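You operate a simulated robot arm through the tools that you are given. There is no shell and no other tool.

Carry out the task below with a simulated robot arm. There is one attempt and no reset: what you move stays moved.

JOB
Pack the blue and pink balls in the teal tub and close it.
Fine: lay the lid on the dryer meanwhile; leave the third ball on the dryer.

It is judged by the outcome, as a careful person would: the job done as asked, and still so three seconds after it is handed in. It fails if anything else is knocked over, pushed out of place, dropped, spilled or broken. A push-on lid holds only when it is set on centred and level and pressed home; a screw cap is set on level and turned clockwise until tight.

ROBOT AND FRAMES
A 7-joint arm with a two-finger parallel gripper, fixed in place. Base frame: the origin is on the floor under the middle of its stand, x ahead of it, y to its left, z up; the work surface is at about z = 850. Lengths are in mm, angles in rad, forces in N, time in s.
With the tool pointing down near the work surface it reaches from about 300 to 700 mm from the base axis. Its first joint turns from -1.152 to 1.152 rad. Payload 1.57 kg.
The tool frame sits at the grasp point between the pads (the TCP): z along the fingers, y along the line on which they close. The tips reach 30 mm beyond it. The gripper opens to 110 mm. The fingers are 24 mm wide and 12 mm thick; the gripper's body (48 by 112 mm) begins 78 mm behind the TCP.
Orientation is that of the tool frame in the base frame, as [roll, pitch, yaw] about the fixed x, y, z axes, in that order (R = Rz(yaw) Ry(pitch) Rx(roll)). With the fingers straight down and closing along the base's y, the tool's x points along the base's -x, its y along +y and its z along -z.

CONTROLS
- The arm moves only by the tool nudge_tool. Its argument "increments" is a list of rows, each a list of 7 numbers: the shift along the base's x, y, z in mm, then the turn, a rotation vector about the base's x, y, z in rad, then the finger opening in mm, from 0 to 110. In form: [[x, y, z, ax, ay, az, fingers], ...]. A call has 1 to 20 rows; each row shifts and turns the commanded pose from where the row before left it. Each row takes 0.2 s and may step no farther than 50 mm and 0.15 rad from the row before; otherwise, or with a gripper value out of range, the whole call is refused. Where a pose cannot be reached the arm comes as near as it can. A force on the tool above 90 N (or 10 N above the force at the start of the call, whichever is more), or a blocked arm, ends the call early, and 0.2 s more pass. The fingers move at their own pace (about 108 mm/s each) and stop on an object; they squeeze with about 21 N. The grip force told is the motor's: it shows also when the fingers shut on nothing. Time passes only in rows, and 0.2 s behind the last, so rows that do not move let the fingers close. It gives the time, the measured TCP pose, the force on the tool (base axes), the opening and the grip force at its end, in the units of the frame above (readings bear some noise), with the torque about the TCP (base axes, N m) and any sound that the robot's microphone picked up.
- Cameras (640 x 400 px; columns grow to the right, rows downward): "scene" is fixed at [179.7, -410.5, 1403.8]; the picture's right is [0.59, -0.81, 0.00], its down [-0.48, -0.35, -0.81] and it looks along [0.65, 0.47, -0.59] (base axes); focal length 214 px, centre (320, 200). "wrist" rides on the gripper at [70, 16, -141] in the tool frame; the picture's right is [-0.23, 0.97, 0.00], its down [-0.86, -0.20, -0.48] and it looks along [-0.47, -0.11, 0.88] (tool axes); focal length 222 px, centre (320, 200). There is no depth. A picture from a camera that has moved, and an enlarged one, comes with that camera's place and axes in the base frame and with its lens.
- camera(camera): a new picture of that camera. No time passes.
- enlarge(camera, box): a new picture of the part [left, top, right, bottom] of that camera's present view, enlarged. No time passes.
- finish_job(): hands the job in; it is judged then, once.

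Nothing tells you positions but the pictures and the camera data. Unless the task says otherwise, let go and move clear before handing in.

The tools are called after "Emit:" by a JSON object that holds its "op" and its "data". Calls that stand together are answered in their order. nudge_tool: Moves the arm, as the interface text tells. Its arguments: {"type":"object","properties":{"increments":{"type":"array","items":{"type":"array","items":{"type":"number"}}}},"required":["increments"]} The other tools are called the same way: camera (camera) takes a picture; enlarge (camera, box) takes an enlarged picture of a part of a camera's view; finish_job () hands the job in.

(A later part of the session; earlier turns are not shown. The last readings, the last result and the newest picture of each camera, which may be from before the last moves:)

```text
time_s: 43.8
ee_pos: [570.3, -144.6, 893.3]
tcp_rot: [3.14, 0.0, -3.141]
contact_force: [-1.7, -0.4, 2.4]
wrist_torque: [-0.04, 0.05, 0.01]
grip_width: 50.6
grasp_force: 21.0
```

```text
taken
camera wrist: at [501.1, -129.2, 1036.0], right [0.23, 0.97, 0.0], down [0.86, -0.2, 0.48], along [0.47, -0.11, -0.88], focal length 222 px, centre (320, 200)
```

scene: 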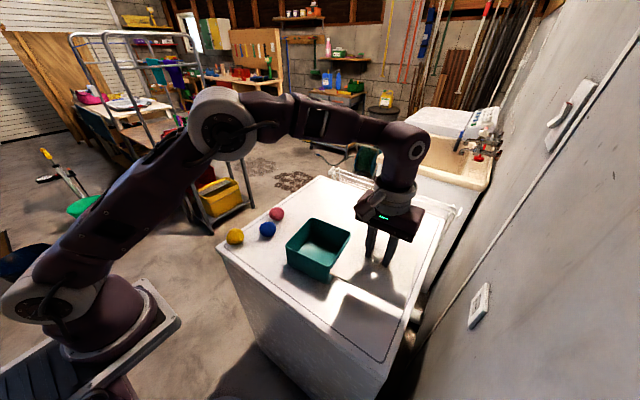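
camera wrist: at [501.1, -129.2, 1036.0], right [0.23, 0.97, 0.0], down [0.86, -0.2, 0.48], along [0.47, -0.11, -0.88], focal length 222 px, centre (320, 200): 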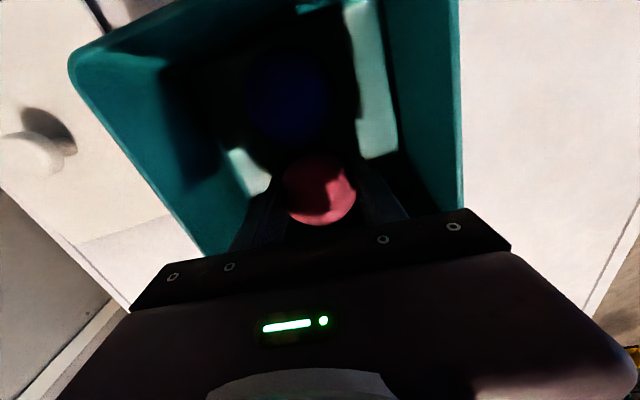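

Pink is just touching down. I'll go 1 mm lower and release gently.

Emit:
{"op": "nudge_tool", "data": {"increments": [[0, 0, -1, 0, 0, 0, 45], [0, 0, 0, 0, 0, 0, 52], [0, 0, 0, 0, 0, 0, 60], [0, 0, 0, 0, 0, 0, 70], [0, 0, 0, 0, 0, 0, 70]]}}

Emit:
{"op": "enlarge", "data": {"camera": "wrist", "box": [180, 60, 480, 260]}}

```text
time_s: 45.0
ee_pos: [570.0, -146.0, 892.7]
tcp_rot: [3.14, 0.001, -3.141]
contact_force: [-0.4, 0.1, -0.6]
wrist_torque: [0.0, 0.02, -0.04]
grip_width: 69.9
grasp_force: 0.1
```

```text
2.00 times, centred on (330, 160) of wrist
camera zoom: at [501.2, -129.1, 1035.1], right [0.23, 0.97, 0.0], down [0.86, -0.2, 0.48], along [0.47, -0.11, -0.88], focal length 444 px, centre (300, 280)
```

zoom: 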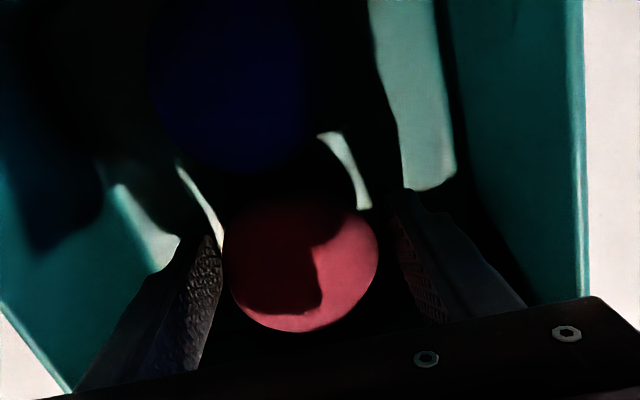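

Pink is released. I'll rise straight up and check both balls, then head to the lid.

Emit:
{"op": "nudge_tool", "data": {"increments": [[0, 0, 10, 0, 0, 0, 70], [0, 0, 20, 0, 0, 0, 70], [0, 0, 30, 0, 0, 0, 70], [0, 0, 35, 0, 0, 0, 70], [0, 0, 35, 0, 0, 0, 60], [-5, -13.4, 0, 0, 0, 0, 60], [-10, -25, 0, 0, 0, 0, 60], [-12, -30, 0, 0, 0, 0, 60], [-12, -35, 0, 0, 0, 0, 60], [-12, -35, 0, 0, 0, 0, 60], [-10, -25, 0, 0, 0, 0, 60], [-8, -20, 0, 0, 0, 0, 60], [0, 0, -20, 0, 0, 0, 60], [0, 0, -20, 0, 0, 0, 60], [0, 0, 0, 0, 0, 0, 60]]}}

Emit:
{"op": "camera", "data": {"camera": "wrist"}}

Emit:
{"op": "enlarge", "data": {"camera": "scene", "box": [260, 190, 440, 330]}}

Emit:
{"op": "enlarge", "data": {"camera": "scene", "box": [280, 210, 360, 285]}}

```text
time_s: 48.2
ee_pos: [500.6, -329.7, 982.6]
tcp_rot: [-3.141, -0.003, 3.141]
contact_force: [-0.2, -0.9, -0.2]
wrist_torque: [-0.03, 0.01, 0.0]
grip_width: 59.9
grasp_force: 0.1
```

```text
taken
camera wrist: at [432.0, -313.3, 1123.6], right [0.23, 0.97, 0.0], down [0.86, -0.2, 0.48], along [0.47, -0.11, -0.88], focal length 222 px, centre (320, 200)
```

wrist: 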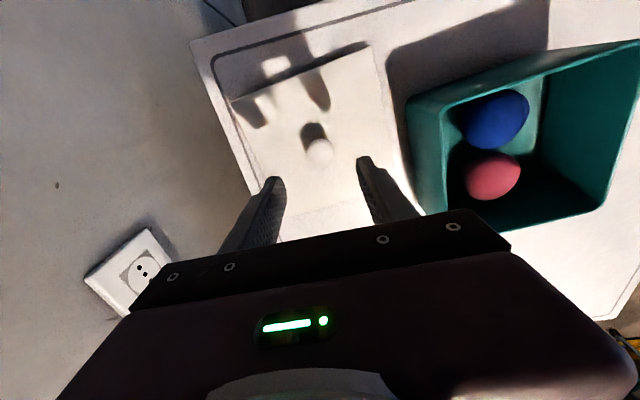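

```text
2.86 times, centred on (350, 260) of scene
camera zoom: at [179.6, -410.5, 1403.8], right [0.59, -0.81, 0.0], down [-0.48, -0.35, -0.81], along [0.65, 0.47, -0.59], focal length 613 px, centre (234, 29)
```

zoom: 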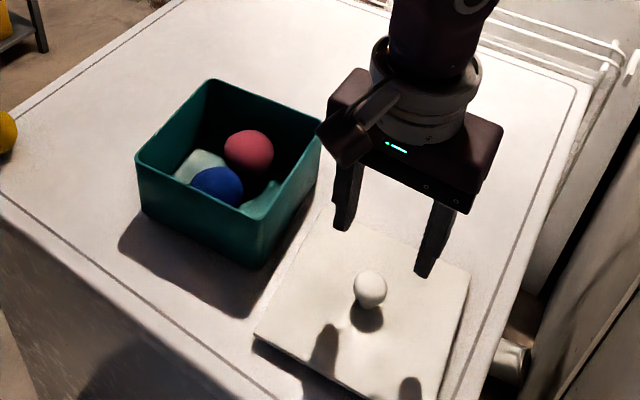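

```text
5.33 times, centred on (320, 248) of scene
camera zoom: at [179.6, -410.5, 1403.8], right [0.59, -0.81, 0.0], down [-0.48, -0.35, -0.81], along [0.65, 0.47, -0.59], focal length 1144 px, centre (320, -53)
```

zoom: 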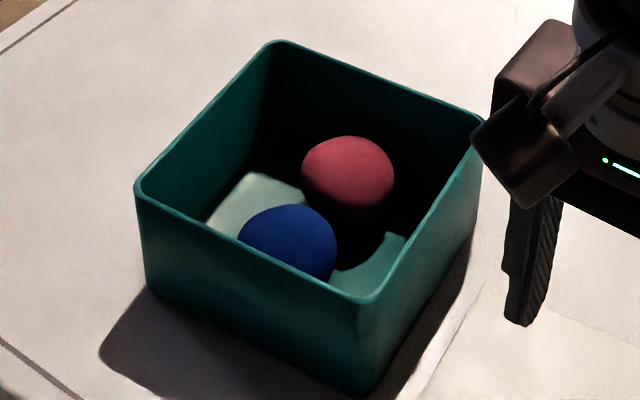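

Both balls are in the tub, below the rim, and the tub hasn't shifted. The gripper is right over the lid's knob, so I'll go back down to the release pose and grip it.

Emit:
{"op": "nudge_tool", "data": {"increments": [[0, 0, -20, 0, 0, 0, 55], [0, 0, -20, 0, 0, 0, 50], [0, 0, -20, 0, 0, 0, 50], [0, 0, -15, 0, 0, 0, 50], [0, 0, -7, 0, 0, 0, 50], [0, 0, 0, 0, 0, 0, 50]]}}

Emit:
{"op": "camera", "data": {"camera": "wrist"}}

```text
time_s: 49.6
ee_pos: [500.4, -329.6, 902.1]
tcp_rot: [-3.14, 0.001, 3.141]
contact_force: [-0.4, -1.0, -0.3]
wrist_torque: [0.0, 0.01, 0.0]
grip_width: 50.1
grasp_force: 0.1
```

```text
taken
camera wrist: at [430.9, -313.3, 1043.4], right [0.23, 0.97, 0.0], down [0.86, -0.2, 0.48], along [0.47, -0.11, -0.88], focal length 222 px, centre (320, 200)
```

wrist: 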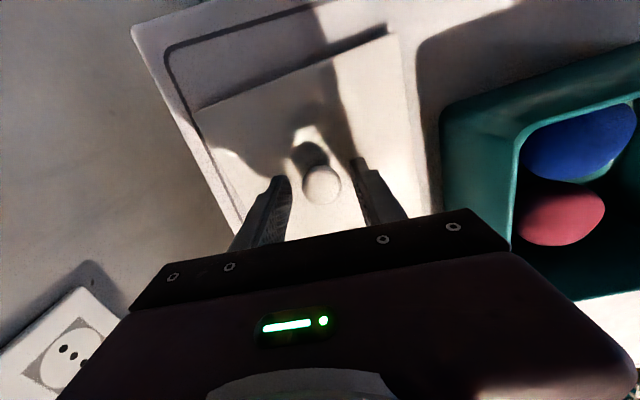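

The knob is centred, matching the earlier grasp. I'll close on it.

Emit:
{"op": "nudge_tool", "data": {"increments": [[0, 0, -1, 0, 0, 0, 45], [0, 0, 0, 0, 0, 0, 36], [0, 0, 0, 0, 0, 0, 28], [0, 0, 0, 0, 0, 0, 15], [0, 0, 0, 0, 0, 0, 15], [0, 0, 0, 0, 0, 0, 15]]}}

```text
time_s: 51.0
ee_pos: [500.4, -330.4, 901.2]
tcp_rot: [3.141, -0.001, -3.141]
contact_force: [0.5, -0.3, -0.8]
wrist_torque: [-0.04, 0.0, 0.0]
grip_width: 28.4
grasp_force: 20.9
```

The knob is gripped again. I'll lift the lid straight up, then carry it back above the tub by exactly reversing the earlier shift.

Emit:
{"op": "nudge_tool", "data": {"increments": [[0, 0, 5, 0, 0, 0, 15], [0, 0, 12, 0, 0, 0, 15], [0, 0, 20, 0, 0, 0, 15], [0, 0, 25, 0, 0, 0, 15], [0, 0, 25, 0, 0, 0, 15], [0, 0, 25, 0, 0, 0, 15], [0, 0, 20, 0, 0, 0, 15], [0, 0, 10.5, 0, 0, 0, 15], [0, 0, 0, 0, 0, 0, 15]]}}

Emit:
{"op": "enlarge", "data": {"camera": "scene", "box": [260, 190, 440, 330]}}

Emit:
{"op": "camera", "data": {"camera": "wrist"}}

```text
time_s: 53.0
ee_pos: [501.5, -329.2, 1042.4]
tcp_rot: [-3.141, 0.0, 3.141]
contact_force: [0.7, 0.6, -0.5]
wrist_torque: [-0.02, -0.01, 0.01]
grip_width: 28.8
grasp_force: 20.7
```

```text
2.86 times, centred on (350, 260) of scene
camera zoom: at [179.7, -410.5, 1403.8], right [0.59, -0.81, 0.0], down [-0.48, -0.35, -0.81], along [0.65, 0.47, -0.59], focal length 613 px, centre (234, 29)
```

zoom: 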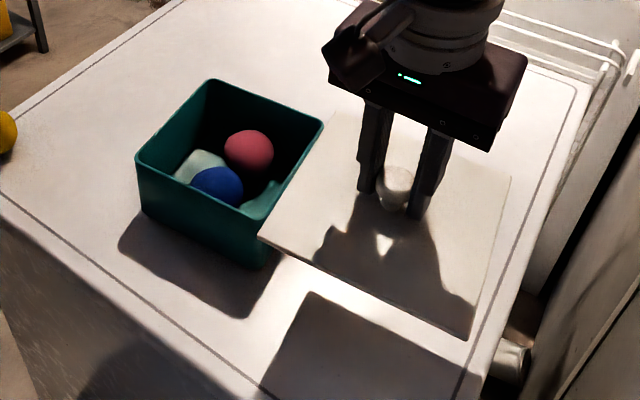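

```text
taken
camera wrist: at [431.1, -312.5, 1184.5], right [0.23, 0.97, 0.0], down [0.86, -0.2, 0.48], along [0.47, -0.11, -0.88], focal length 222 px, centre (320, 200)
```

wrist: 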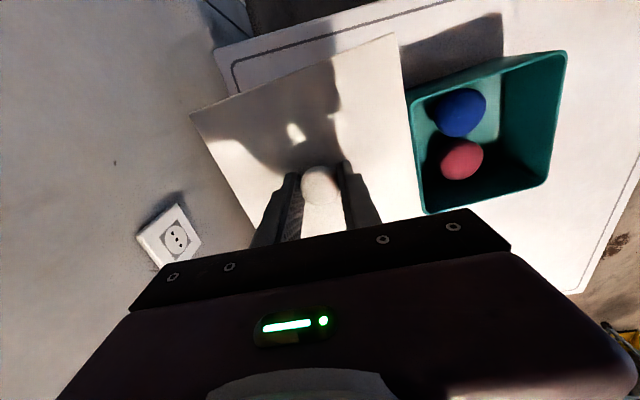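

The lid is level and has the same pose in the gripper as before. I'll move it above the tub.

Emit:
{"op": "nudge_tool", "data": {"increments": [[2, 10, 0, 0, 0, 0, 15], [4, 20, 0, 0, 0, 0, 15], [5, 22, 0, 0, 0, 0, 15], [5, 22, 0, 0, 0, 0, 15], [5, 22, 0, 0, 0, 0, 15], [5, 22, 0, 0, 0, 0, 15], [4, 22, 0, 0, 0, 0, 15], [4, 20, 0, 0, 0, 0, 15], [3, 14, 0, 0, 0, 0, 15], [2, 8, 0, 0, 0, 0, 15], [0, 0, -15, 0, 0, 0, 15], [0, 0, -13, 0, 0, 0, 15], [0, 0, 0, 0, 0, 0, 15]]}}

Emit:
{"op": "enlarge", "data": {"camera": "scene", "box": [250, 180, 370, 290]}}

Emit:
{"op": "camera", "data": {"camera": "wrist"}}

```text
time_s: 55.8
ee_pos: [540.7, -148.0, 1014.2]
tcp_rot: [3.141, 0.0, 3.141]
contact_force: [0.0, 0.2, -0.6]
wrist_torque: [0.02, 0.01, 0.03]
grip_width: 28.5
grasp_force: 21.0
```

```text
3.64 times, centred on (310, 235) of scene
camera zoom: at [179.7, -410.5, 1403.8], right [0.59, -0.81, 0.0], down [-0.48, -0.35, -0.81], along [0.65, 0.47, -0.59], focal length 780 px, centre (356, 73)
```

zoom: 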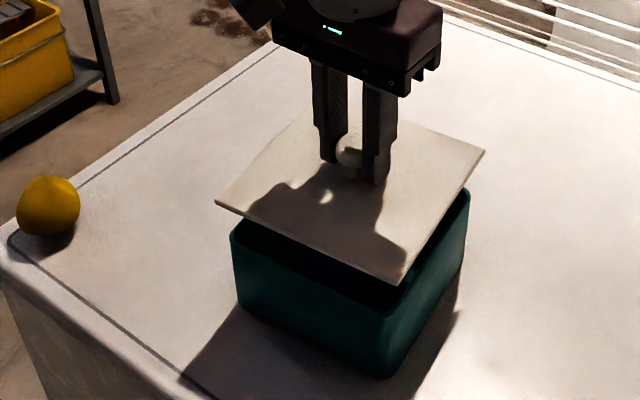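

```text
taken
camera wrist: at [471.1, -131.2, 1156.3], right [0.23, 0.97, 0.0], down [0.86, -0.2, 0.48], along [0.47, -0.11, -0.88], focal length 222 px, centre (320, 200)
```

wrist: 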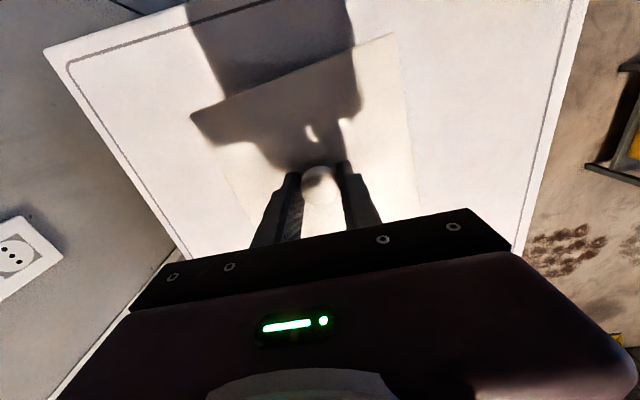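

The picture matches the one from just after removal almost exactly. I'll lower to just above the rim and re-check the alignment.

Emit:
{"op": "nudge_tool", "data": {"increments": [[0, 0, -8, 0, 0, 0, 15], [0, 0, -8, 0, 0, 0, 15], [0, 0, -5, 0, 0, 0, 15], [0, 0, 0, 0, 0, 0, 15], [0, 0, 0, 0, 0, 0, 15]]}}

Emit:
{"op": "enlarge", "data": {"camera": "scene", "box": [280, 200, 360, 285]}}

Emit:
{"op": "camera", "data": {"camera": "wrist"}}

```text
time_s: 57.0
ee_pos: [540.7, -148.1, 994.0]
tcp_rot: [3.141, 0.0, -3.141]
contact_force: [-0.1, -0.8, -0.6]
wrist_torque: [-0.03, -0.03, 0.0]
grip_width: 28.7
grasp_force: 21.2
```

```text
4.71 times, centred on (320, 242) of scene
camera zoom: at [179.7, -410.5, 1403.8], right [0.59, -0.81, 0.0], down [-0.48, -0.35, -0.81], along [0.65, 0.47, -0.59], focal length 1009 px, centre (320, 0)
```

zoom: 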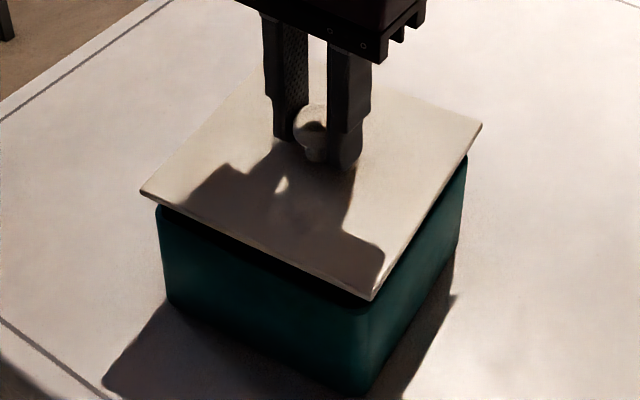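

```text
taken
camera wrist: at [470.9, -130.8, 1135.7], right [0.23, 0.97, 0.0], down [0.86, -0.2, 0.48], along [0.47, -0.11, -0.88], focal length 222 px, centre (320, 200)
```

wrist: 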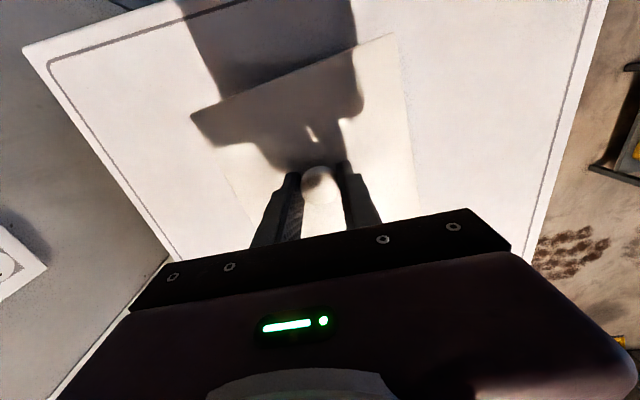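

The lid is centred over the tub within about 1–2 mm and level. I'll lower it slowly to engage the plug and watch the force.

Emit:
{"op": "nudge_tool", "data": {"increments": [[0, 0, -2, 0, 0, 0, 15], [0, 0, -2, 0, 0, 0, 15], [0, 0, -2, 0, 0, 0, 15], [0, 0, -2, 0, 0, 0, 15], [0, 0, 0, 0, 0, 0, 15]]}}

```text
time_s: 58.2
ee_pos: [540.8, -147.0, 984.2]
tcp_rot: [-3.141, 0.0, 3.142]
contact_force: [0.9, -0.7, -1.0]
wrist_torque: [0.02, -0.01, -0.02]
grip_width: 28.5
grasp_force: 20.7
```

Emit:
{"op": "nudge_tool", "data": {"increments": [[0, 0, -2, 0, 0, 0, 15], [0, 0, -2, 0, 0, 0, 15], [0, 0, -1, 0, 0, 0, 15], [0, 0, 0, 0, 0, 0, 15]]}}

Emit:
{"op": "enlarge", "data": {"camera": "scene", "box": [280, 200, 360, 285]}}

```text
time_s: 59.2
ee_pos: [540.2, -147.7, 978.6]
tcp_rot: [3.141, 0.001, -3.14]
contact_force: [-0.2, -0.8, -1.0]
wrist_torque: [0.01, -0.02, -0.03]
grip_width: 28.4
grasp_force: 20.7
```

```text
4.71 times, centred on (320, 242) of scene
camera zoom: at [179.7, -410.5, 1403.8], right [0.59, -0.81, 0.0], down [-0.48, -0.35, -0.81], along [0.65, 0.47, -0.59], focal length 1009 px, centre (320, 0)
```

zoom: 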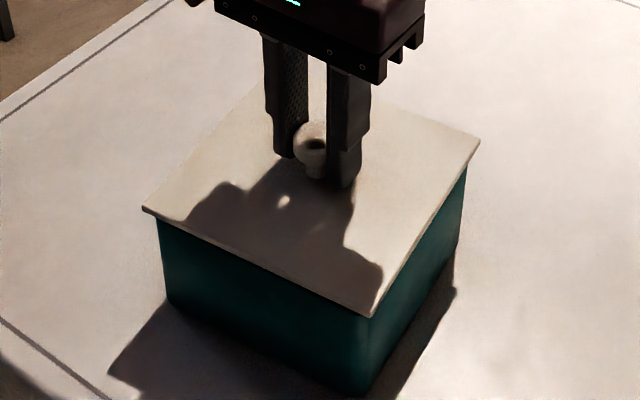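

The plug is sliding in without any lateral force. I'll keep pressing down in small steps and listen for the lid to snap home.

Emit:
{"op": "nudge_tool", "data": {"increments": [[0, 0, -1.5, 0, 0, 0, 15], [0, 0, -1.5, 0, 0, 0, 15], [0, 0, -1, 0, 0, 0, 15], [0, 0, 0, 0, 0, 0, 15]]}}

```text
time_s: 60.2
ee_pos: [540.9, -148.0, 975.9]
tcp_rot: [3.142, 0.001, 3.141]
contact_force: [-0.6, -1.1, -0.3]
wrist_torque: [0.01, 0.01, -0.02]
grip_width: 28.4
grasp_force: 20.6
```

Emit:
{"op": "nudge_tool", "data": {"increments": [[0, 0, -1, 0, 0, 0, 15], [0, 0, -1, 0, 0, 0, 15], [0, 0, 0, 0, 0, 0, 15]]}}

Emit:
{"op": "enlarge", "data": {"camera": "scene", "box": [280, 200, 360, 285]}}

```text
time_s: 61.0
ee_pos: [540.3, -146.7, 975.0]
tcp_rot: [-3.141, 0.004, 3.141]
contact_force: [1.3, 2.8, 23.8]
wrist_torque: [0.07, 0.01, -0.02]
grip_width: 28.8
grasp_force: 20.9
```

```text
4.71 times, centred on (320, 242) of scene
camera zoom: at [179.3, -410.3, 1403.9], right [0.59, -0.81, 0.0], down [-0.48, -0.35, -0.81], along [0.65, 0.47, -0.59], focal length 1009 px, centre (320, 0)
```

zoom: 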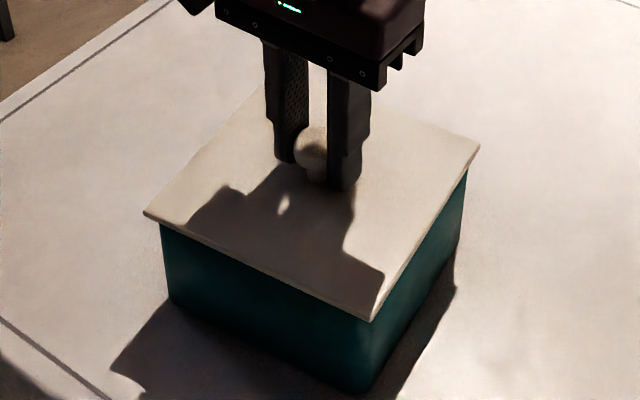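

The lid is now bearing on the rim at 24 N. I'll press further to seat it.

Emit:
{"op": "nudge_tool", "data": {"increments": [[0, 0, -1, 0, 0, 0, 15], [0, 0, -1, 0, 0, 0, 15], [0, 0, 0, 0, 0, 0, 15]]}}

```text
time_s: 61.8
ee_pos: [540.7, -147.0, 973.2]
tcp_rot: [3.142, 0.002, 3.14]
contact_force: [4.0, 3.1, 25.7]
wrist_torque: [0.07, -0.14, -0.03]
grip_width: 28.6
grasp_force: 21.4
```

Emit:
{"op": "nudge_tool", "data": {"increments": [[0, 0, -1, 0, 0, 0, 15], [0, 0, -1, 0, 0, 0, 15], [0, 0, 0, 0, 0, 0, 15]]}}

Emit:
{"op": "enlarge", "data": {"camera": "scene", "box": [280, 200, 360, 285]}}

```text
time_s: 62.6
ee_pos: [540.7, -147.9, 970.2]
tcp_rot: [-3.14, 0.002, 3.141]
contact_force: [1.5, 1.3, 39.6]
wrist_torque: [0.1, -0.02, 0.0]
grip_width: 28.8
grasp_force: 21.1
```

```text
4.71 times, centred on (320, 242) of scene
camera zoom: at [179.0, -410.3, 1403.9], right [0.59, -0.81, 0.0], down [-0.48, -0.35, -0.81], along [0.65, 0.47, -0.59], focal length 1009 px, centre (320, 0)
```

zoom: 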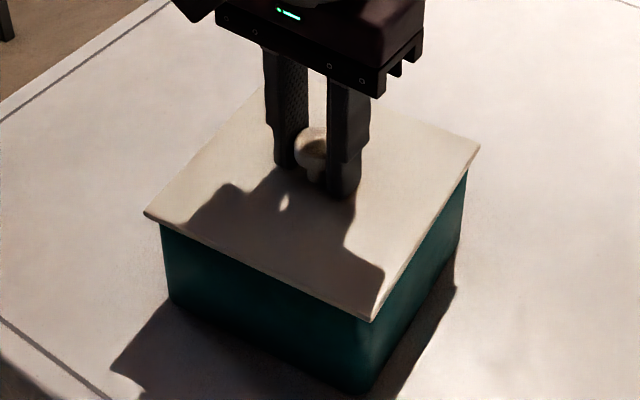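

The tips have slid down onto the lid beside the knob and are pressing it directly, centred. I'll increase the press until it snaps home.

Emit:
{"op": "nudge_tool", "data": {"increments": [[0, 0, -1, 0, 0, 0, 15], [0, 0, -1, 0, 0, 0, 15], [0, 0, 0, 0, 0, 0, 15]]}}

```text
time_s: 63.4
ee_pos: [540.3, -147.4, 969.9]
tcp_rot: [-3.138, 0.005, 3.141]
contact_force: [-5.5, 2.0, 63.8]
wrist_torque: [0.18, 0.38, 0.06]
grip_width: 28.5
grasp_force: 20.6
```

Emit:
{"op": "nudge_tool", "data": {"increments": [[0, 0, -0.8, 0, 0, 0, 15], [0, 0, -0.8, 0, 0, 0, 15], [0, 0, 0, 0, 0, 0, 15]]}}

Emit:
{"op": "enlarge", "data": {"camera": "scene", "box": [280, 200, 360, 285]}}

```text
time_s: 64.2
ee_pos: [540.0, -147.4, 969.2]
tcp_rot: [-3.139, 0.005, 3.141]
contact_force: [-11.7, 0.9, 81.2]
wrist_torque: [0.28, 0.75, 0.01]
grip_width: 28.5
grasp_force: 20.6
```

```text
4.71 times, centred on (320, 242) of scene
camera zoom: at [177.9, -410.1, 1404.1], right [0.59, -0.81, 0.0], down [-0.48, -0.35, -0.81], along [0.65, 0.47, -0.59], focal length 1009 px, centre (320, 0)
```

zoom: 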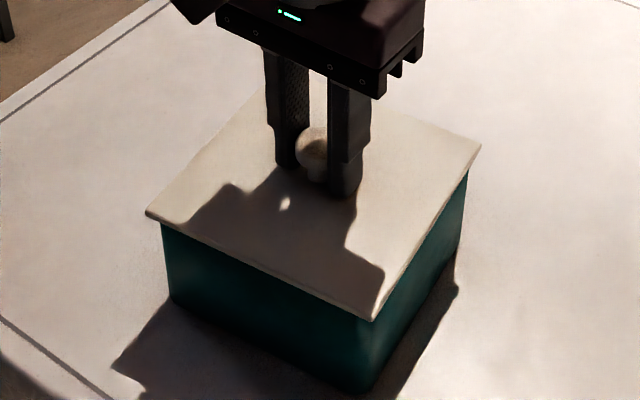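

Pressed to 81 N with the lid level. I'll unload part of it, open the fingers so I don't pull on the knob, and inspect the seam.

Emit:
{"op": "nudge_tool", "data": {"increments": [[0, 0, 0.8, 0, 0, 0, 15], [0, 0, 0.7, 0, 0, 0, 15], [0, 0, 0, 0, 0, 0, 30], [0, 0, 0, 0, 0, 0, 45], [0, 0, 1.5, 0, 0, 0, 50], [0, 0, 3, 0, 0, 0, 50], [0, 0, 0, 0, 0, 0, 50]]}}

Emit:
{"op": "enlarge", "data": {"camera": "scene", "box": [280, 200, 360, 285]}}

Emit:
{"op": "camera", "data": {"camera": "wrist"}}

```text
time_s: 65.8
ee_pos: [538.9, -147.0, 971.6]
tcp_rot: [3.139, -0.002, -3.141]
contact_force: [0.9, 9.2, 15.3]
wrist_torque: [0.0, -0.16, 0.01]
grip_width: 41.6
grasp_force: 0.1
```

```text
4.71 times, centred on (320, 242) of scene
camera zoom: at [179.5, -410.2, 1403.9], right [0.59, -0.81, 0.0], down [-0.48, -0.35, -0.81], along [0.65, 0.47, -0.59], focal length 1009 px, centre (320, 0)
```

zoom: 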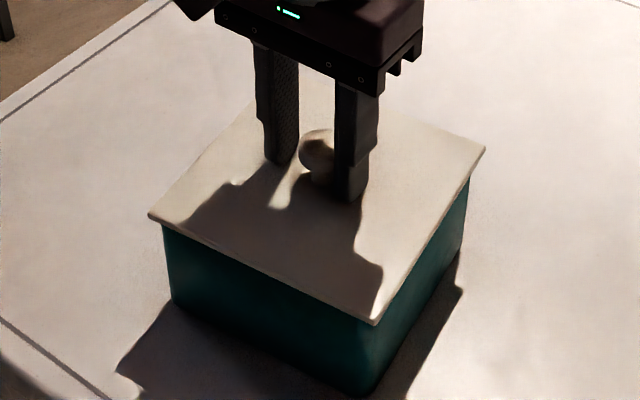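

```text
taken
camera wrist: at [470.5, -130.2, 1113.3], right [0.23, 0.97, 0.0], down [0.86, -0.2, 0.48], along [0.46, -0.11, -0.88], focal length 222 px, centre (320, 200)
```

wrist: 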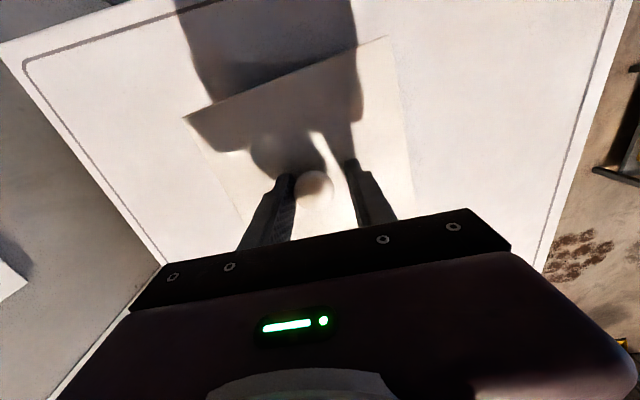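

The tips are still rubbing the lid, and the tub seems to have been dragged a couple of mm. I'll rise straight up to get clear and look carefully.

Emit:
{"op": "nudge_tool", "data": {"increments": [[0, 0, 3, 0, 0, 0, 50], [0, 0, 3, 0, 0, 0, 50], [0, 0, 0, 0, 0, 0, 50]]}}

Emit:
{"op": "camera", "data": {"camera": "wrist"}}

Emit:
{"op": "enlarge", "data": {"camera": "scene", "box": [280, 200, 360, 285]}}

```text
time_s: 66.6
ee_pos: [541.2, -146.7, 977.6]
tcp_rot: [-3.141, 0.0, 3.141]
contact_force: [-0.4, 1.1, 0.4]
wrist_torque: [0.02, 0.0, -0.02]
grip_width: 50.1
grasp_force: 0.0
heard: snap
```

```text
taken
camera wrist: at [470.5, -129.9, 1120.3], right [0.23, 0.97, 0.0], down [0.86, -0.2, 0.48], along [0.47, -0.11, -0.88], focal length 222 px, centre (320, 200)
```

wrist: 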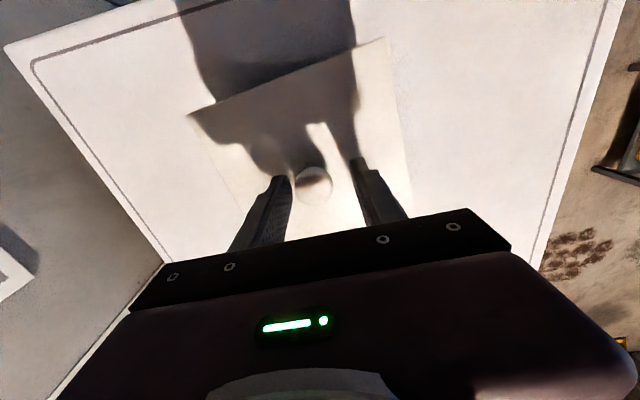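

```text
4.71 times, centred on (320, 242) of scene
camera zoom: at [179.7, -410.5, 1403.8], right [0.59, -0.81, 0.0], down [-0.48, -0.35, -0.81], along [0.65, 0.47, -0.59], focal length 1009 px, centre (320, 0)
```

zoom: 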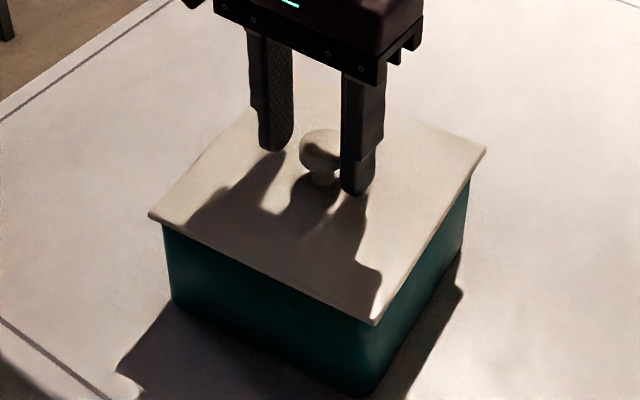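

I heard a snap as I rose, so the lid may have shifted. I'll inspect it closely from both views.

Emit:
{"op": "enlarge", "data": {"camera": "scene", "box": [294, 235, 344, 275]}}

Emit:
{"op": "enlarge", "data": {"camera": "scene", "box": [320, 220, 370, 260]}}

Emit:
{"op": "enlarge", "data": {"camera": "wrist", "box": [170, 20, 430, 240]}}

```text
10.00 times, centred on (319, 255) of scene
camera zoom: at [179.7, -410.5, 1403.8], right [0.59, -0.81, 0.0], down [-0.48, -0.35, -0.81], along [0.65, 0.47, -0.59], focal length 2145 px, centre (330, -350)
```

zoom: 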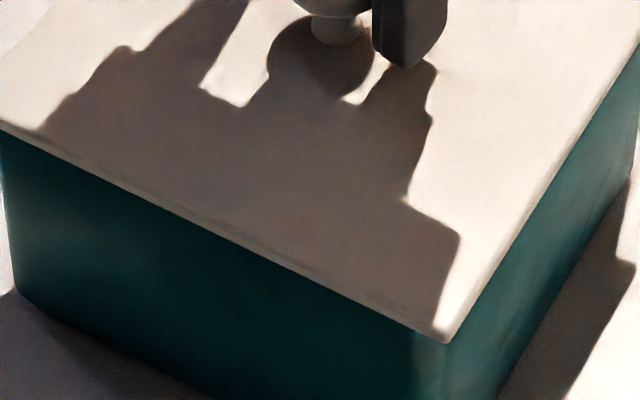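

```text
10.00 times, centred on (345, 240) of scene
camera zoom: at [179.7, -410.5, 1403.8], right [0.59, -0.81, 0.0], down [-0.48, -0.35, -0.81], along [0.65, 0.47, -0.59], focal length 2145 px, centre (70, -200)
```

zoom: 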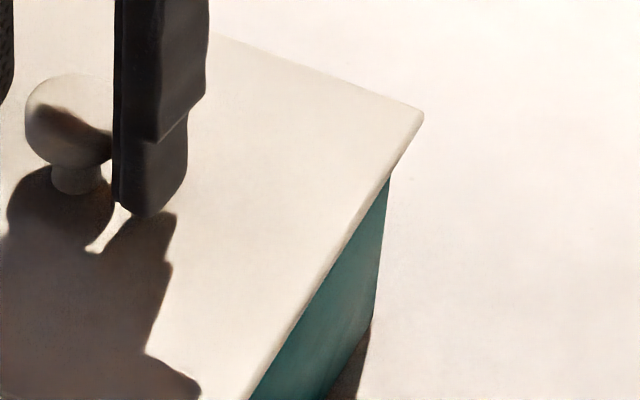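

```text
1.82 times, centred on (300, 130) of wrist
camera zoom: at [470.5, -129.9, 1120.3], right [0.23, 0.97, 0.0], down [0.86, -0.2, 0.48], along [0.47, -0.11, -0.88], focal length 404 px, centre (356, 327)
```

zoom: 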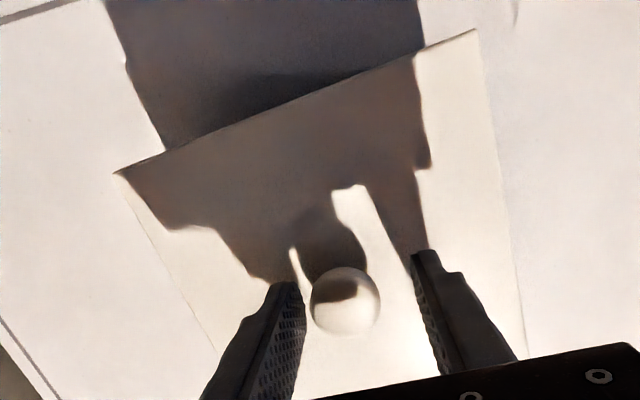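

The lid looks flat with no visible gap. I'll re-press in a cleaner way: rise, close the fingers, and push straight down on the knob's top, now at about (541, -152).

Emit:
{"op": "nudge_tool", "data": {"increments": [[0, 0, 10, 0, 0, 0, 50], [0, 0, 20, 0, 0, 0, 50], [0, 0, 25, 0, 0, 0, 50], [1, -4.5, 5, 0, 0, 0, 30], [0, 0, 0, 0, 0, 0, 10], [0, 0, 0, 0, 0, 0, 0], [0, 0, 0, 0, 0, 0, 0], [0, 0, 0, 0, 0, 0, 0]]}}

Emit:
{"op": "camera", "data": {"camera": "wrist"}}

Emit:
{"op": "enlarge", "data": {"camera": "scene", "box": [280, 200, 360, 285]}}

```text
time_s: 68.4
ee_pos: [542.3, -152.3, 1037.9]
tcp_rot: [-3.141, 0.001, 3.14]
contact_force: [0.5, 0.8, -0.5]
wrist_torque: [0.01, -0.02, 0.02]
grip_width: 0.0
grasp_force: 20.7
```

```text
taken
camera wrist: at [472.5, -135.2, 1180.3], right [0.23, 0.97, 0.0], down [0.86, -0.2, 0.48], along [0.47, -0.11, -0.88], focal length 222 px, centre (320, 200)
```

wrist: 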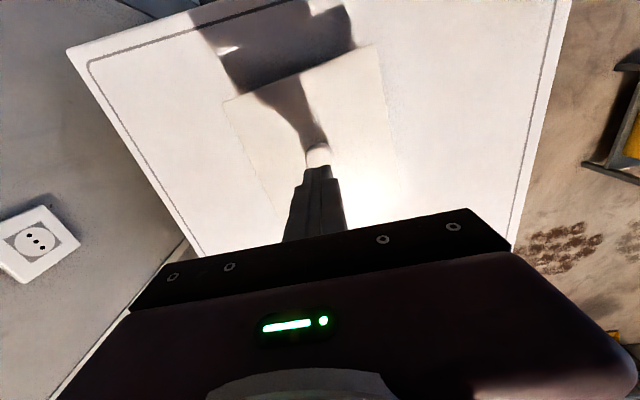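

```text
4.71 times, centred on (320, 242) of scene
camera zoom: at [179.7, -410.5, 1403.8], right [0.59, -0.81, 0.0], down [-0.48, -0.35, -0.81], along [0.65, 0.47, -0.59], focal length 1009 px, centre (320, 0)
```

zoom: 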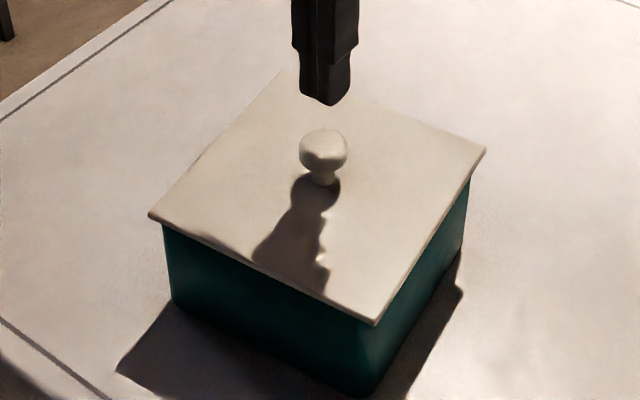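

The closed fingers are right above the knob. I'll descend to contact and press straight down.

Emit:
{"op": "nudge_tool", "data": {"increments": [[-1, -0.3, -10, 0, 0, 0, 0], [0, 0, -10, 0, 0, 0, 0], [0, 0, -7, 0, 0, 0, 0], [0, 0, -2, 0, 0, 0, 0], [0, 0, 0, 0, 0, 0, 0]]}}

Emit:
{"op": "enlarge", "data": {"camera": "scene", "box": [280, 200, 360, 285]}}

Emit:
{"op": "enlarge", "data": {"camera": "wrist", "box": [200, 60, 440, 240]}}

```text
time_s: 69.6
ee_pos: [540.2, -152.2, 1007.8]
tcp_rot: [-3.142, 0.0, -3.141]
contact_force: [0.8, -0.5, -0.2]
wrist_torque: [-0.03, 0.01, 0.01]
grip_width: 0.0
grasp_force: 21.1
```

```text
4.71 times, centred on (320, 242) of scene
camera zoom: at [179.7, -410.5, 1403.8], right [0.59, -0.81, 0.0], down [-0.48, -0.35, -0.81], along [0.65, 0.47, -0.59], focal length 1009 px, centre (320, 0)
```

zoom: 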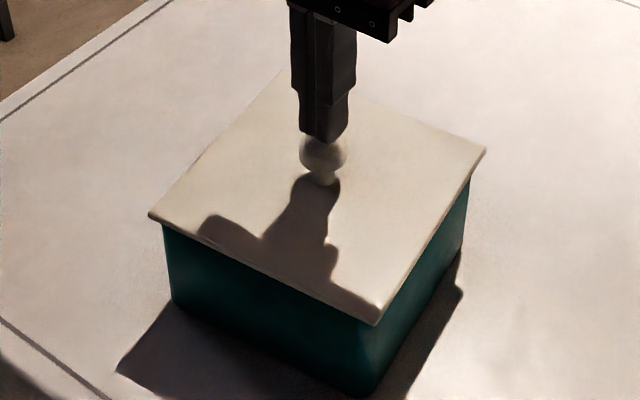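

```text
2.22 times, centred on (320, 150) of wrist
camera zoom: at [470.3, -135.8, 1152.2], right [0.23, 0.97, 0.0], down [0.86, -0.2, 0.48], along [0.47, -0.11, -0.88], focal length 494 px, centre (320, 311)
```

zoom: 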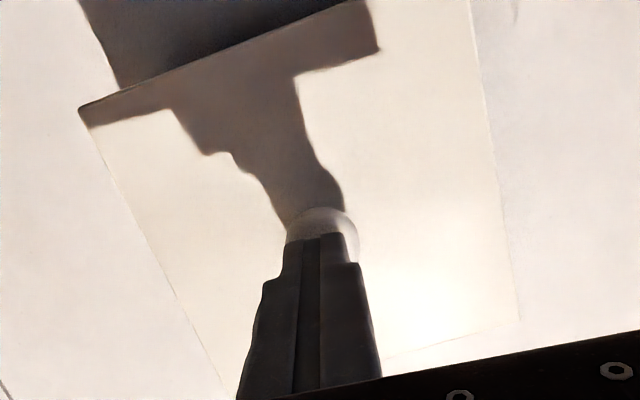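

Well aligned. I'll shift 1 mm in +y and press down gradually.

Emit:
{"op": "nudge_tool", "data": {"increments": [[0, 1, -1.5, 0, 0, 0, 0], [0, 0, -1.5, 0, 0, 0, 0], [0, 0, -1, 0, 0, 0, 0], [0, 0, 0, 0, 0, 0, 0]]}}

```text
time_s: 70.6
ee_pos: [540.5, -151.8, 1005.3]
tcp_rot: [-3.141, 0.0, -3.14]
contact_force: [0.5, 0.5, 0.7]
wrist_torque: [0.01, -0.02, 0.01]
grip_width: 0.0
grasp_force: 21.3
```

Emit:
{"op": "nudge_tool", "data": {"increments": [[0, 0, -1, 0, 0, 0, 0], [0, 0, -1, 0, 0, 0, 0], [0, 0, 0, 0, 0, 0, 0]]}}

```text
time_s: 71.4
ee_pos: [540.3, -151.2, 1003.4]
tcp_rot: [3.14, 0.0, 3.14]
contact_force: [-0.1, 0.1, -0.4]
wrist_torque: [-0.01, 0.01, 0.02]
grip_width: 0.0
grasp_force: 20.8
```

Emit:
{"op": "nudge_tool", "data": {"increments": [[0, 0, -1, 0, 0, 0, 0], [0, 0, -1, 0, 0, 0, 0], [0, 0, 0, 0, 0, 0, 0]]}}

```text
time_s: 72.2
ee_pos: [540.6, -150.9, 1001.8]
tcp_rot: [3.141, -0.001, -3.142]
contact_force: [-0.3, 0.3, -0.5]
wrist_torque: [0.03, 0.01, -0.01]
grip_width: 0.0
grasp_force: 21.7
```

Emit:
{"op": "nudge_tool", "data": {"increments": [[0, 0, -1, 0, 0, 0, 0], [0, 0, -1, 0, 0, 0, 0], [0, 0, 0, 0, 0, 0, 0]]}}

Emit:
{"op": "enlarge", "data": {"camera": "scene", "box": [300, 205, 340, 245]}}

```text
time_s: 73.0
ee_pos: [540.9, -151.1, 1001.2]
tcp_rot: [-3.14, 0.002, 3.141]
contact_force: [-4.3, 3.0, 22.1]
wrist_torque: [0.08, 0.12, -0.01]
grip_width: 0.0
grasp_force: 21.1
```

```text
10.00 times, centred on (320, 225) of scene
camera zoom: at [179.2, -410.3, 1403.9], right [0.59, -0.81, 0.0], down [-0.48, -0.35, -0.81], along [0.65, 0.47, -0.59], focal length 2145 px, centre (320, -50)
```

zoom: 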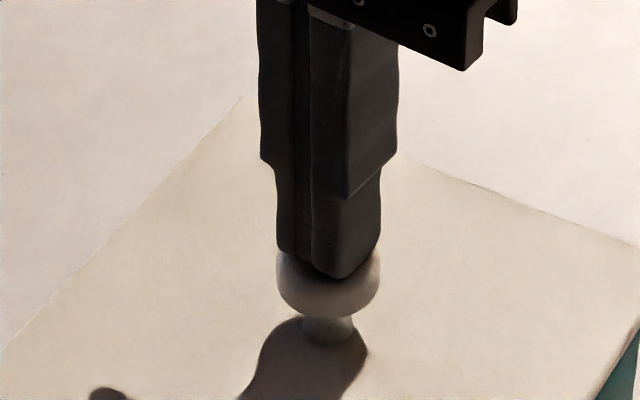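

Contact on the knob top at about z=1001, 22 N and well centred. I'll press harder in small steps.

Emit:
{"op": "nudge_tool", "data": {"increments": [[0, 0, -0.7, 0, 0, 0, 0], [0, 0, -0.7, 0, 0, 0, 0], [0, 0, 0, 0, 0, 0, 0]]}}

```text
time_s: 73.8
ee_pos: [541.5, -152.2, 1000.1]
tcp_rot: [-3.14, 0.006, 3.141]
contact_force: [-0.9, 3.1, 53.9]
wrist_torque: [0.1, 0.19, 0.0]
grip_width: 0.0
grasp_force: 21.1
```

Emit:
{"op": "nudge_tool", "data": {"increments": [[0, 0, -0.5, 0, 0, 0, 0], [0, 0, -0.4, 0, 0, 0, 0], [0, 0, 0, 0, 0, 0, 0]]}}

Emit:
{"op": "enlarge", "data": {"camera": "scene", "box": [280, 200, 360, 285]}}

```text
time_s: 74.6
ee_pos: [539.9, -151.1, 1000.6]
tcp_rot: [-3.139, 0.007, 3.14]
contact_force: [-5.3, 2.2, 65.8]
wrist_torque: [0.07, 0.35, 0.08]
grip_width: 0.0
grasp_force: 21.4
```

```text
4.71 times, centred on (320, 242) of scene
camera zoom: at [178.4, -410.1, 1404.1], right [0.59, -0.81, 0.0], down [-0.48, -0.35, -0.81], along [0.65, 0.47, -0.59], focal length 1009 px, centre (320, 0)
```

zoom: 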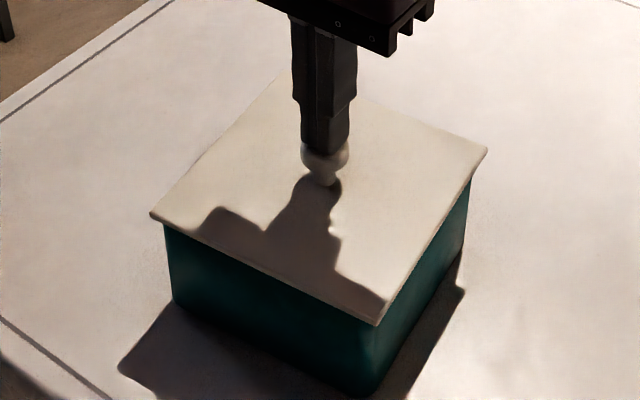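

Pressed to about 66 N straight down on the knob, and the lid remains level. I'll unload, rise off the knob, and look again before doing a gentle tug test.

Emit:
{"op": "nudge_tool", "data": {"increments": [[0, 0, 2, 0, 0, 0, 0], [0, 0, 5, 0, 0, 0, 0], [0, 0, 10, 0, 0, 0, 0], [0, 0, 20, 0, 0, 0, 10], [0, 0, 0, 0, 0, 0, 30], [0, 0, 0, 0, 0, 0, 50], [0, 0, 0, 0, 0, 0, 50]]}}

Emit:
{"op": "camera", "data": {"camera": "wrist"}}

Emit:
{"op": "enlarge", "data": {"camera": "scene", "box": [280, 200, 360, 285]}}

```text
time_s: 76.2
ee_pos: [539.4, -152.6, 1033.2]
tcp_rot: [-3.14, 0.001, 3.141]
contact_force: [-0.2, 0.5, -0.5]
wrist_torque: [0.01, -0.03, 0.02]
grip_width: 49.7
grasp_force: 0.0
```

```text
taken
camera wrist: at [470.3, -136.3, 1176.3], right [0.23, 0.97, 0.0], down [0.86, -0.2, 0.48], along [0.47, -0.11, -0.88], focal length 222 px, centre (320, 200)
```

wrist: 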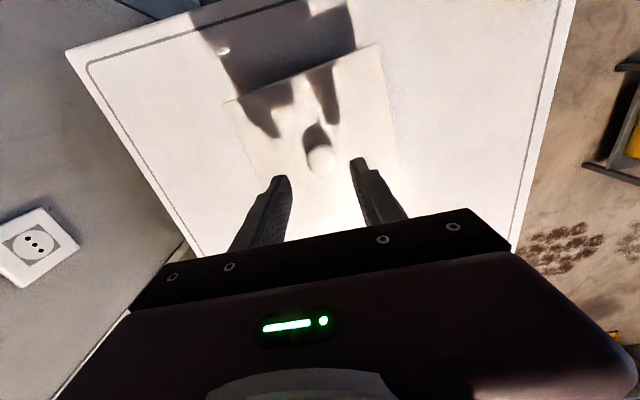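

```text
4.71 times, centred on (320, 242) of scene
camera zoom: at [179.7, -410.5, 1403.8], right [0.59, -0.81, 0.0], down [-0.48, -0.35, -0.81], along [0.65, 0.47, -0.59], focal length 1009 px, centre (320, 0)
```

zoom: 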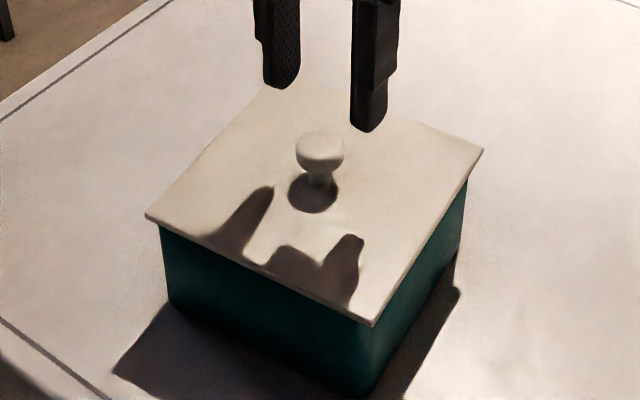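

Everything looks level and seated. For a gentle tug test I'll come down around the knob, grip it, and pull up by only a fraction of a millimetre.

Emit:
{"op": "nudge_tool", "data": {"increments": [[-1.5, 0, -15, 0, 0, 0, 50], [0, 0, -20, 0, 0, 0, 50], [0, 0, -15, 0, 0, 0, 50], [0, 0, -9, 0, 0, 0, 50], [0, 0, 0, 0, 0, 0, 45], [0, 0, 0, 0, 0, 0, 38], [0, 0, 0, 0, 0, 0, 32], [0, 0, 0, 0, 0, 0, 15], [0, 0, 0, 0, 0, 0, 15], [0, 0, 0, 0, 0, 0, 15]]}}

Emit:
{"op": "enlarge", "data": {"camera": "scene", "box": [280, 200, 360, 285]}}

```text
time_s: 78.4
ee_pos: [539.8, -152.5, 974.5]
tcp_rot: [-3.141, 0.0, -3.141]
contact_force: [0.3, 1.4, 0.1]
wrist_torque: [0.09, -0.01, 0.02]
grip_width: 28.3
grasp_force: 21.0
heard: snap
```

```text
4.71 times, centred on (320, 242) of scene
camera zoom: at [179.7, -410.4, 1403.8], right [0.59, -0.81, 0.0], down [-0.48, -0.35, -0.81], along [0.65, 0.47, -0.59], focal length 1009 px, centre (320, 0)
```

zoom: 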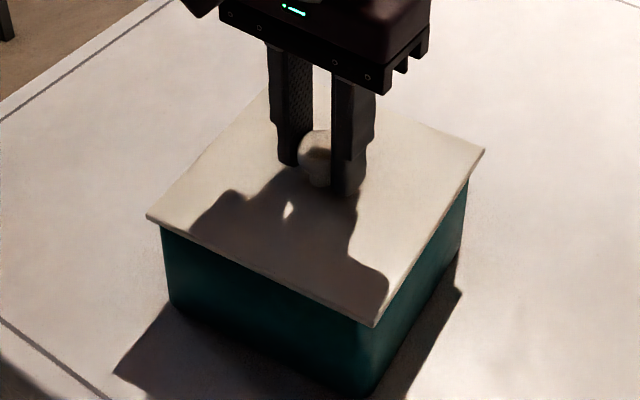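

I heard another snap as the fingers closed on the knob. A tiny upward tug will tell me whether the lid is held or loose.

Emit:
{"op": "nudge_tool", "data": {"increments": [[0, 0, 0.4, 0, 0, 0, 15], [0, 0, 0, 0, 0, 0, 15], [0, 0, 0, 0, 0, 0, 15]]}}

```text
time_s: 79.2
ee_pos: [539.0, -151.6, 975.0]
tcp_rot: [3.141, 0.0, 3.141]
contact_force: [-0.5, 0.6, 0.9]
wrist_torque: [0.0, 0.01, 0.0]
grip_width: 28.8
grasp_force: 20.6
```

Emit:
{"op": "nudge_tool", "data": {"increments": [[0, 0, 0.6, 0, 0, 0, 15], [0, 0, 0, 0, 0, 0, 15], [0, 0, 0, 0, 0, 0, 15]]}}

```text
time_s: 80.0
ee_pos: [540.7, -152.3, 975.5]
tcp_rot: [3.14, 0.0, -3.141]
contact_force: [-0.4, -0.2, 0.1]
wrist_torque: [-0.02, 0.02, -0.02]
grip_width: 28.3
grasp_force: 20.9
```

There's no resistance, so the lid is loose now: that snap was the latch releasing from the sideways knock, which also means pressing on the knob's top had latched it. I'll reseat the lid gently first.

Emit:
{"op": "nudge_tool", "data": {"increments": [[0, 0, -0.8, 0, 0, 0, 15], [0, 0, -0.8, 0, 0, 0, 15], [0, 0, 0, 0, 0, 0, 15]]}}

Emit:
{"op": "enlarge", "data": {"camera": "scene", "box": [280, 200, 360, 285]}}

```text
time_s: 80.8
ee_pos: [539.6, -151.7, 975.7]
tcp_rot: [-3.141, 0.002, 3.14]
contact_force: [-3.8, 3.8, 19.6]
wrist_torque: [0.05, 0.14, 0.0]
grip_width: 28.6
grasp_force: 21.1
```

```text
4.71 times, centred on (320, 242) of scene
camera zoom: at [179.2, -410.3, 1403.9], right [0.59, -0.81, 0.0], down [-0.48, -0.35, -0.81], along [0.65, 0.47, -0.59], focal length 1009 px, centre (320, 0)
```

zoom: 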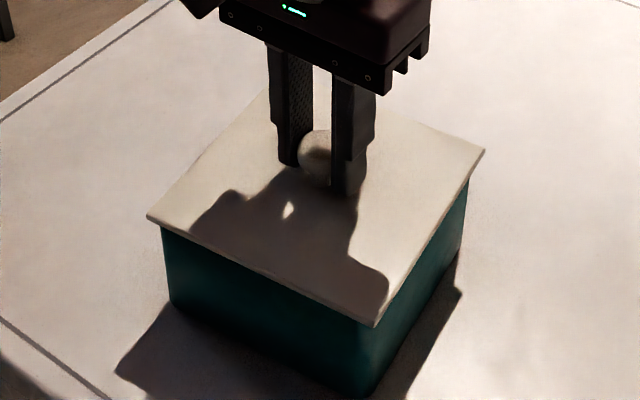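

The lid is seated at 20 N. I'll unload slightly, release symmetrically with the tips clear of the lid, and rise.

Emit:
{"op": "nudge_tool", "data": {"increments": [[0, 0, 0.6, 0, 0, 0, 15], [0, 0, 0, 0, 0, 0, 28], [0, 0, 0, 0, 0, 0, 31], [0, 0, 0, 0, 0, 0, 36], [0, 0, 0, 0, 0, 0, 45], [0, 0, 0, 0, 0, 0, 50], [0, 0, 0, 0, 0, 0, 50]]}}

Emit:
{"op": "camera", "data": {"camera": "wrist"}}

Emit:
{"op": "enlarge", "data": {"camera": "scene", "box": [280, 200, 360, 285]}}

```text
time_s: 82.4
ee_pos: [539.3, -151.5, 976.0]
tcp_rot: [-3.141, -0.001, 3.141]
contact_force: [0.0, -0.8, 0.2]
wrist_torque: [0.01, 0.01, 0.03]
grip_width: 50.2
grasp_force: 0.2
heard: snap
```

```text
taken
camera wrist: at [469.5, -135.0, 1117.2], right [0.23, 0.97, 0.0], down [0.86, -0.2, 0.48], along [0.47, -0.11, -0.88], focal length 222 px, centre (320, 200)
```

wrist: 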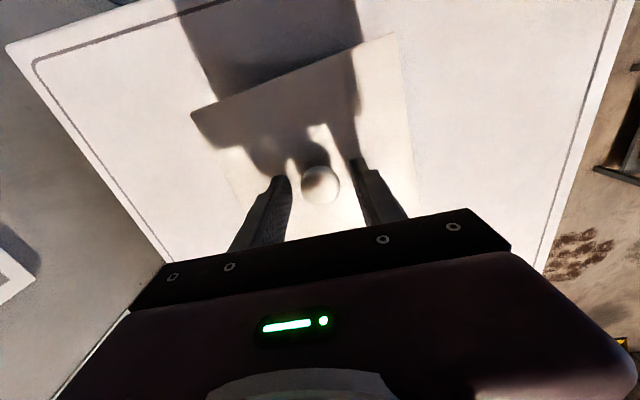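

```text
4.71 times, centred on (320, 242) of scene
camera zoom: at [179.7, -410.5, 1403.8], right [0.59, -0.81, 0.0], down [-0.48, -0.35, -0.81], along [0.65, 0.47, -0.59], focal length 1009 px, centre (320, 0)
```

zoom: 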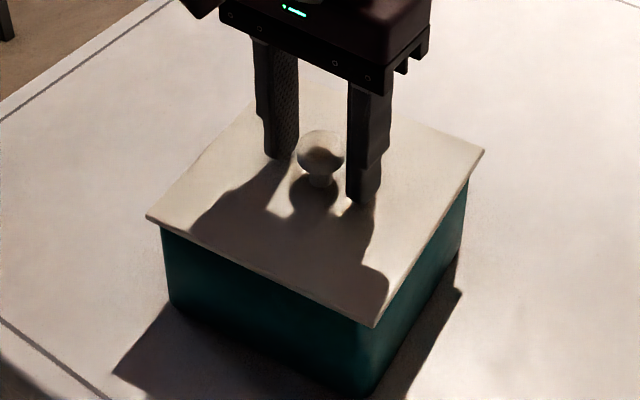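

Another snap as I released. I need to know whether that means latched or unlatched, so I'll close very gently on the centred knob and do a tiny tug.

Emit:
{"op": "nudge_tool", "data": {"increments": [[0, 0, 0, 0, 0, 0, 42], [0, 0, 0, 0, 0, 0, 36], [0, 0, 0, 0, 0, 0, 32], [0, 0, 0, 0, 0, 0, 30], [0, 0, 0, 0, 0, 0, 29], [0, 0, 0, 0, 0, 0, 28.5], [0, 0, 0, 0, 0, 0, 28.5]]}}

```text
time_s: 84.0
ee_pos: [539.7, -151.4, 975.5]
tcp_rot: [-3.141, 0.001, -3.141]
contact_force: [0.4, 1.6, -0.2]
wrist_torque: [0.02, -0.04, -0.02]
grip_width: 29.3
grasp_force: 5.9
heard: snap
```

The latch toggles with tiny sideways pushes, which suggests the lid isn't sitting quite centred on the tub. I'll zoom in on the corners to measure the overhang.

Emit:
{"op": "enlarge", "data": {"camera": "scene", "box": [282, 238, 312, 268]}}

Emit:
{"op": "enlarge", "data": {"camera": "scene", "box": [315, 258, 345, 288]}}

Emit:
{"op": "enlarge", "data": {"camera": "scene", "box": [335, 225, 365, 255]}}

```text
13.33 times, centred on (297, 253) of scene
camera zoom: at [179.7, -410.4, 1403.8], right [0.59, -0.81, 0.0], down [-0.48, -0.35, -0.81], along [0.65, 0.47, -0.59], focal length 2860 px, centre (627, -507)
```

zoom: 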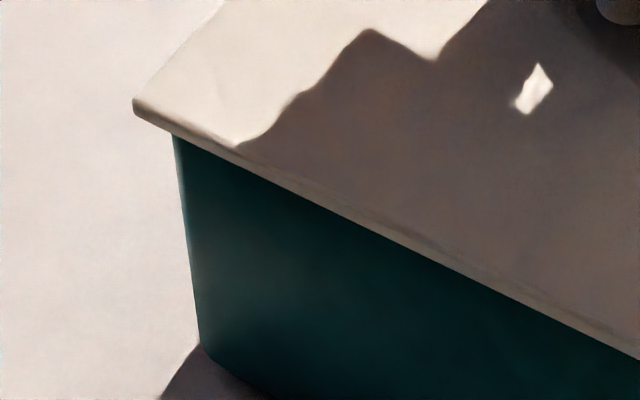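

```text
13.33 times, centred on (330, 273) of scene
camera zoom: at [179.7, -410.4, 1403.8], right [0.59, -0.81, 0.0], down [-0.48, -0.35, -0.81], along [0.65, 0.47, -0.59], focal length 2860 px, centre (187, -773)
```

zoom: 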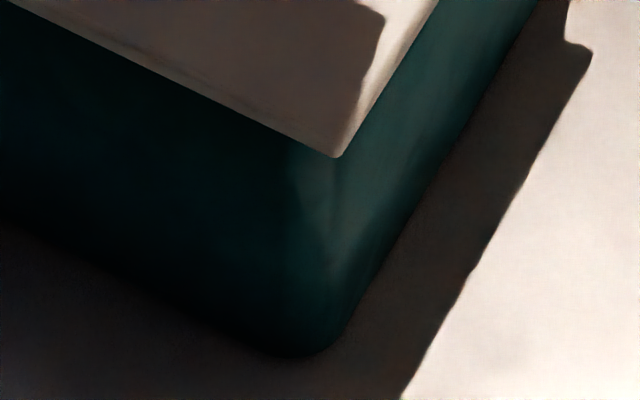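

```text
13.33 times, centred on (350, 240) of scene
camera zoom: at [179.7, -410.4, 1403.8], right [0.59, -0.81, 0.0], down [-0.48, -0.35, -0.81], along [0.65, 0.47, -0.59], focal length 2860 px, centre (-80, -333)
```

zoom: 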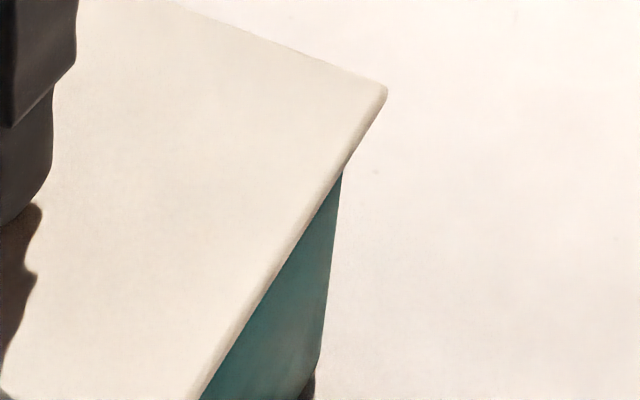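

The lid looks centred to within about 0.5–1 mm. I'll finish closing the grip and do the tiny tug to learn which state the lid is in.

Emit:
{"op": "nudge_tool", "data": {"increments": [[0, 0, 0, 0, 0, 0, 26], [0, 0, 0, 0, 0, 0, 15], [0, 0, 0, 0, 0, 0, 15]]}}

```text
time_s: 84.8
ee_pos: [539.9, -151.4, 973.9]
tcp_rot: [-3.141, 0.0, -3.14]
contact_force: [0.4, 1.5, 0.4]
wrist_torque: [0.03, 0.0, -0.03]
grip_width: 28.4
grasp_force: 20.7
```

Emit:
{"op": "nudge_tool", "data": {"increments": [[0, 0, 0.5, 0, 0, 0, 15], [0, 0, 0, 0, 0, 0, 15], [0, 0, 0, 0, 0, 0, 15]]}}

```text
time_s: 85.6
ee_pos: [538.8, -151.3, 975.5]
tcp_rot: [3.141, -0.002, 3.142]
contact_force: [0.0, -1.1, 0.4]
wrist_torque: [0.0, 0.0, 0.02]
grip_width: 28.5
grasp_force: 20.9
```

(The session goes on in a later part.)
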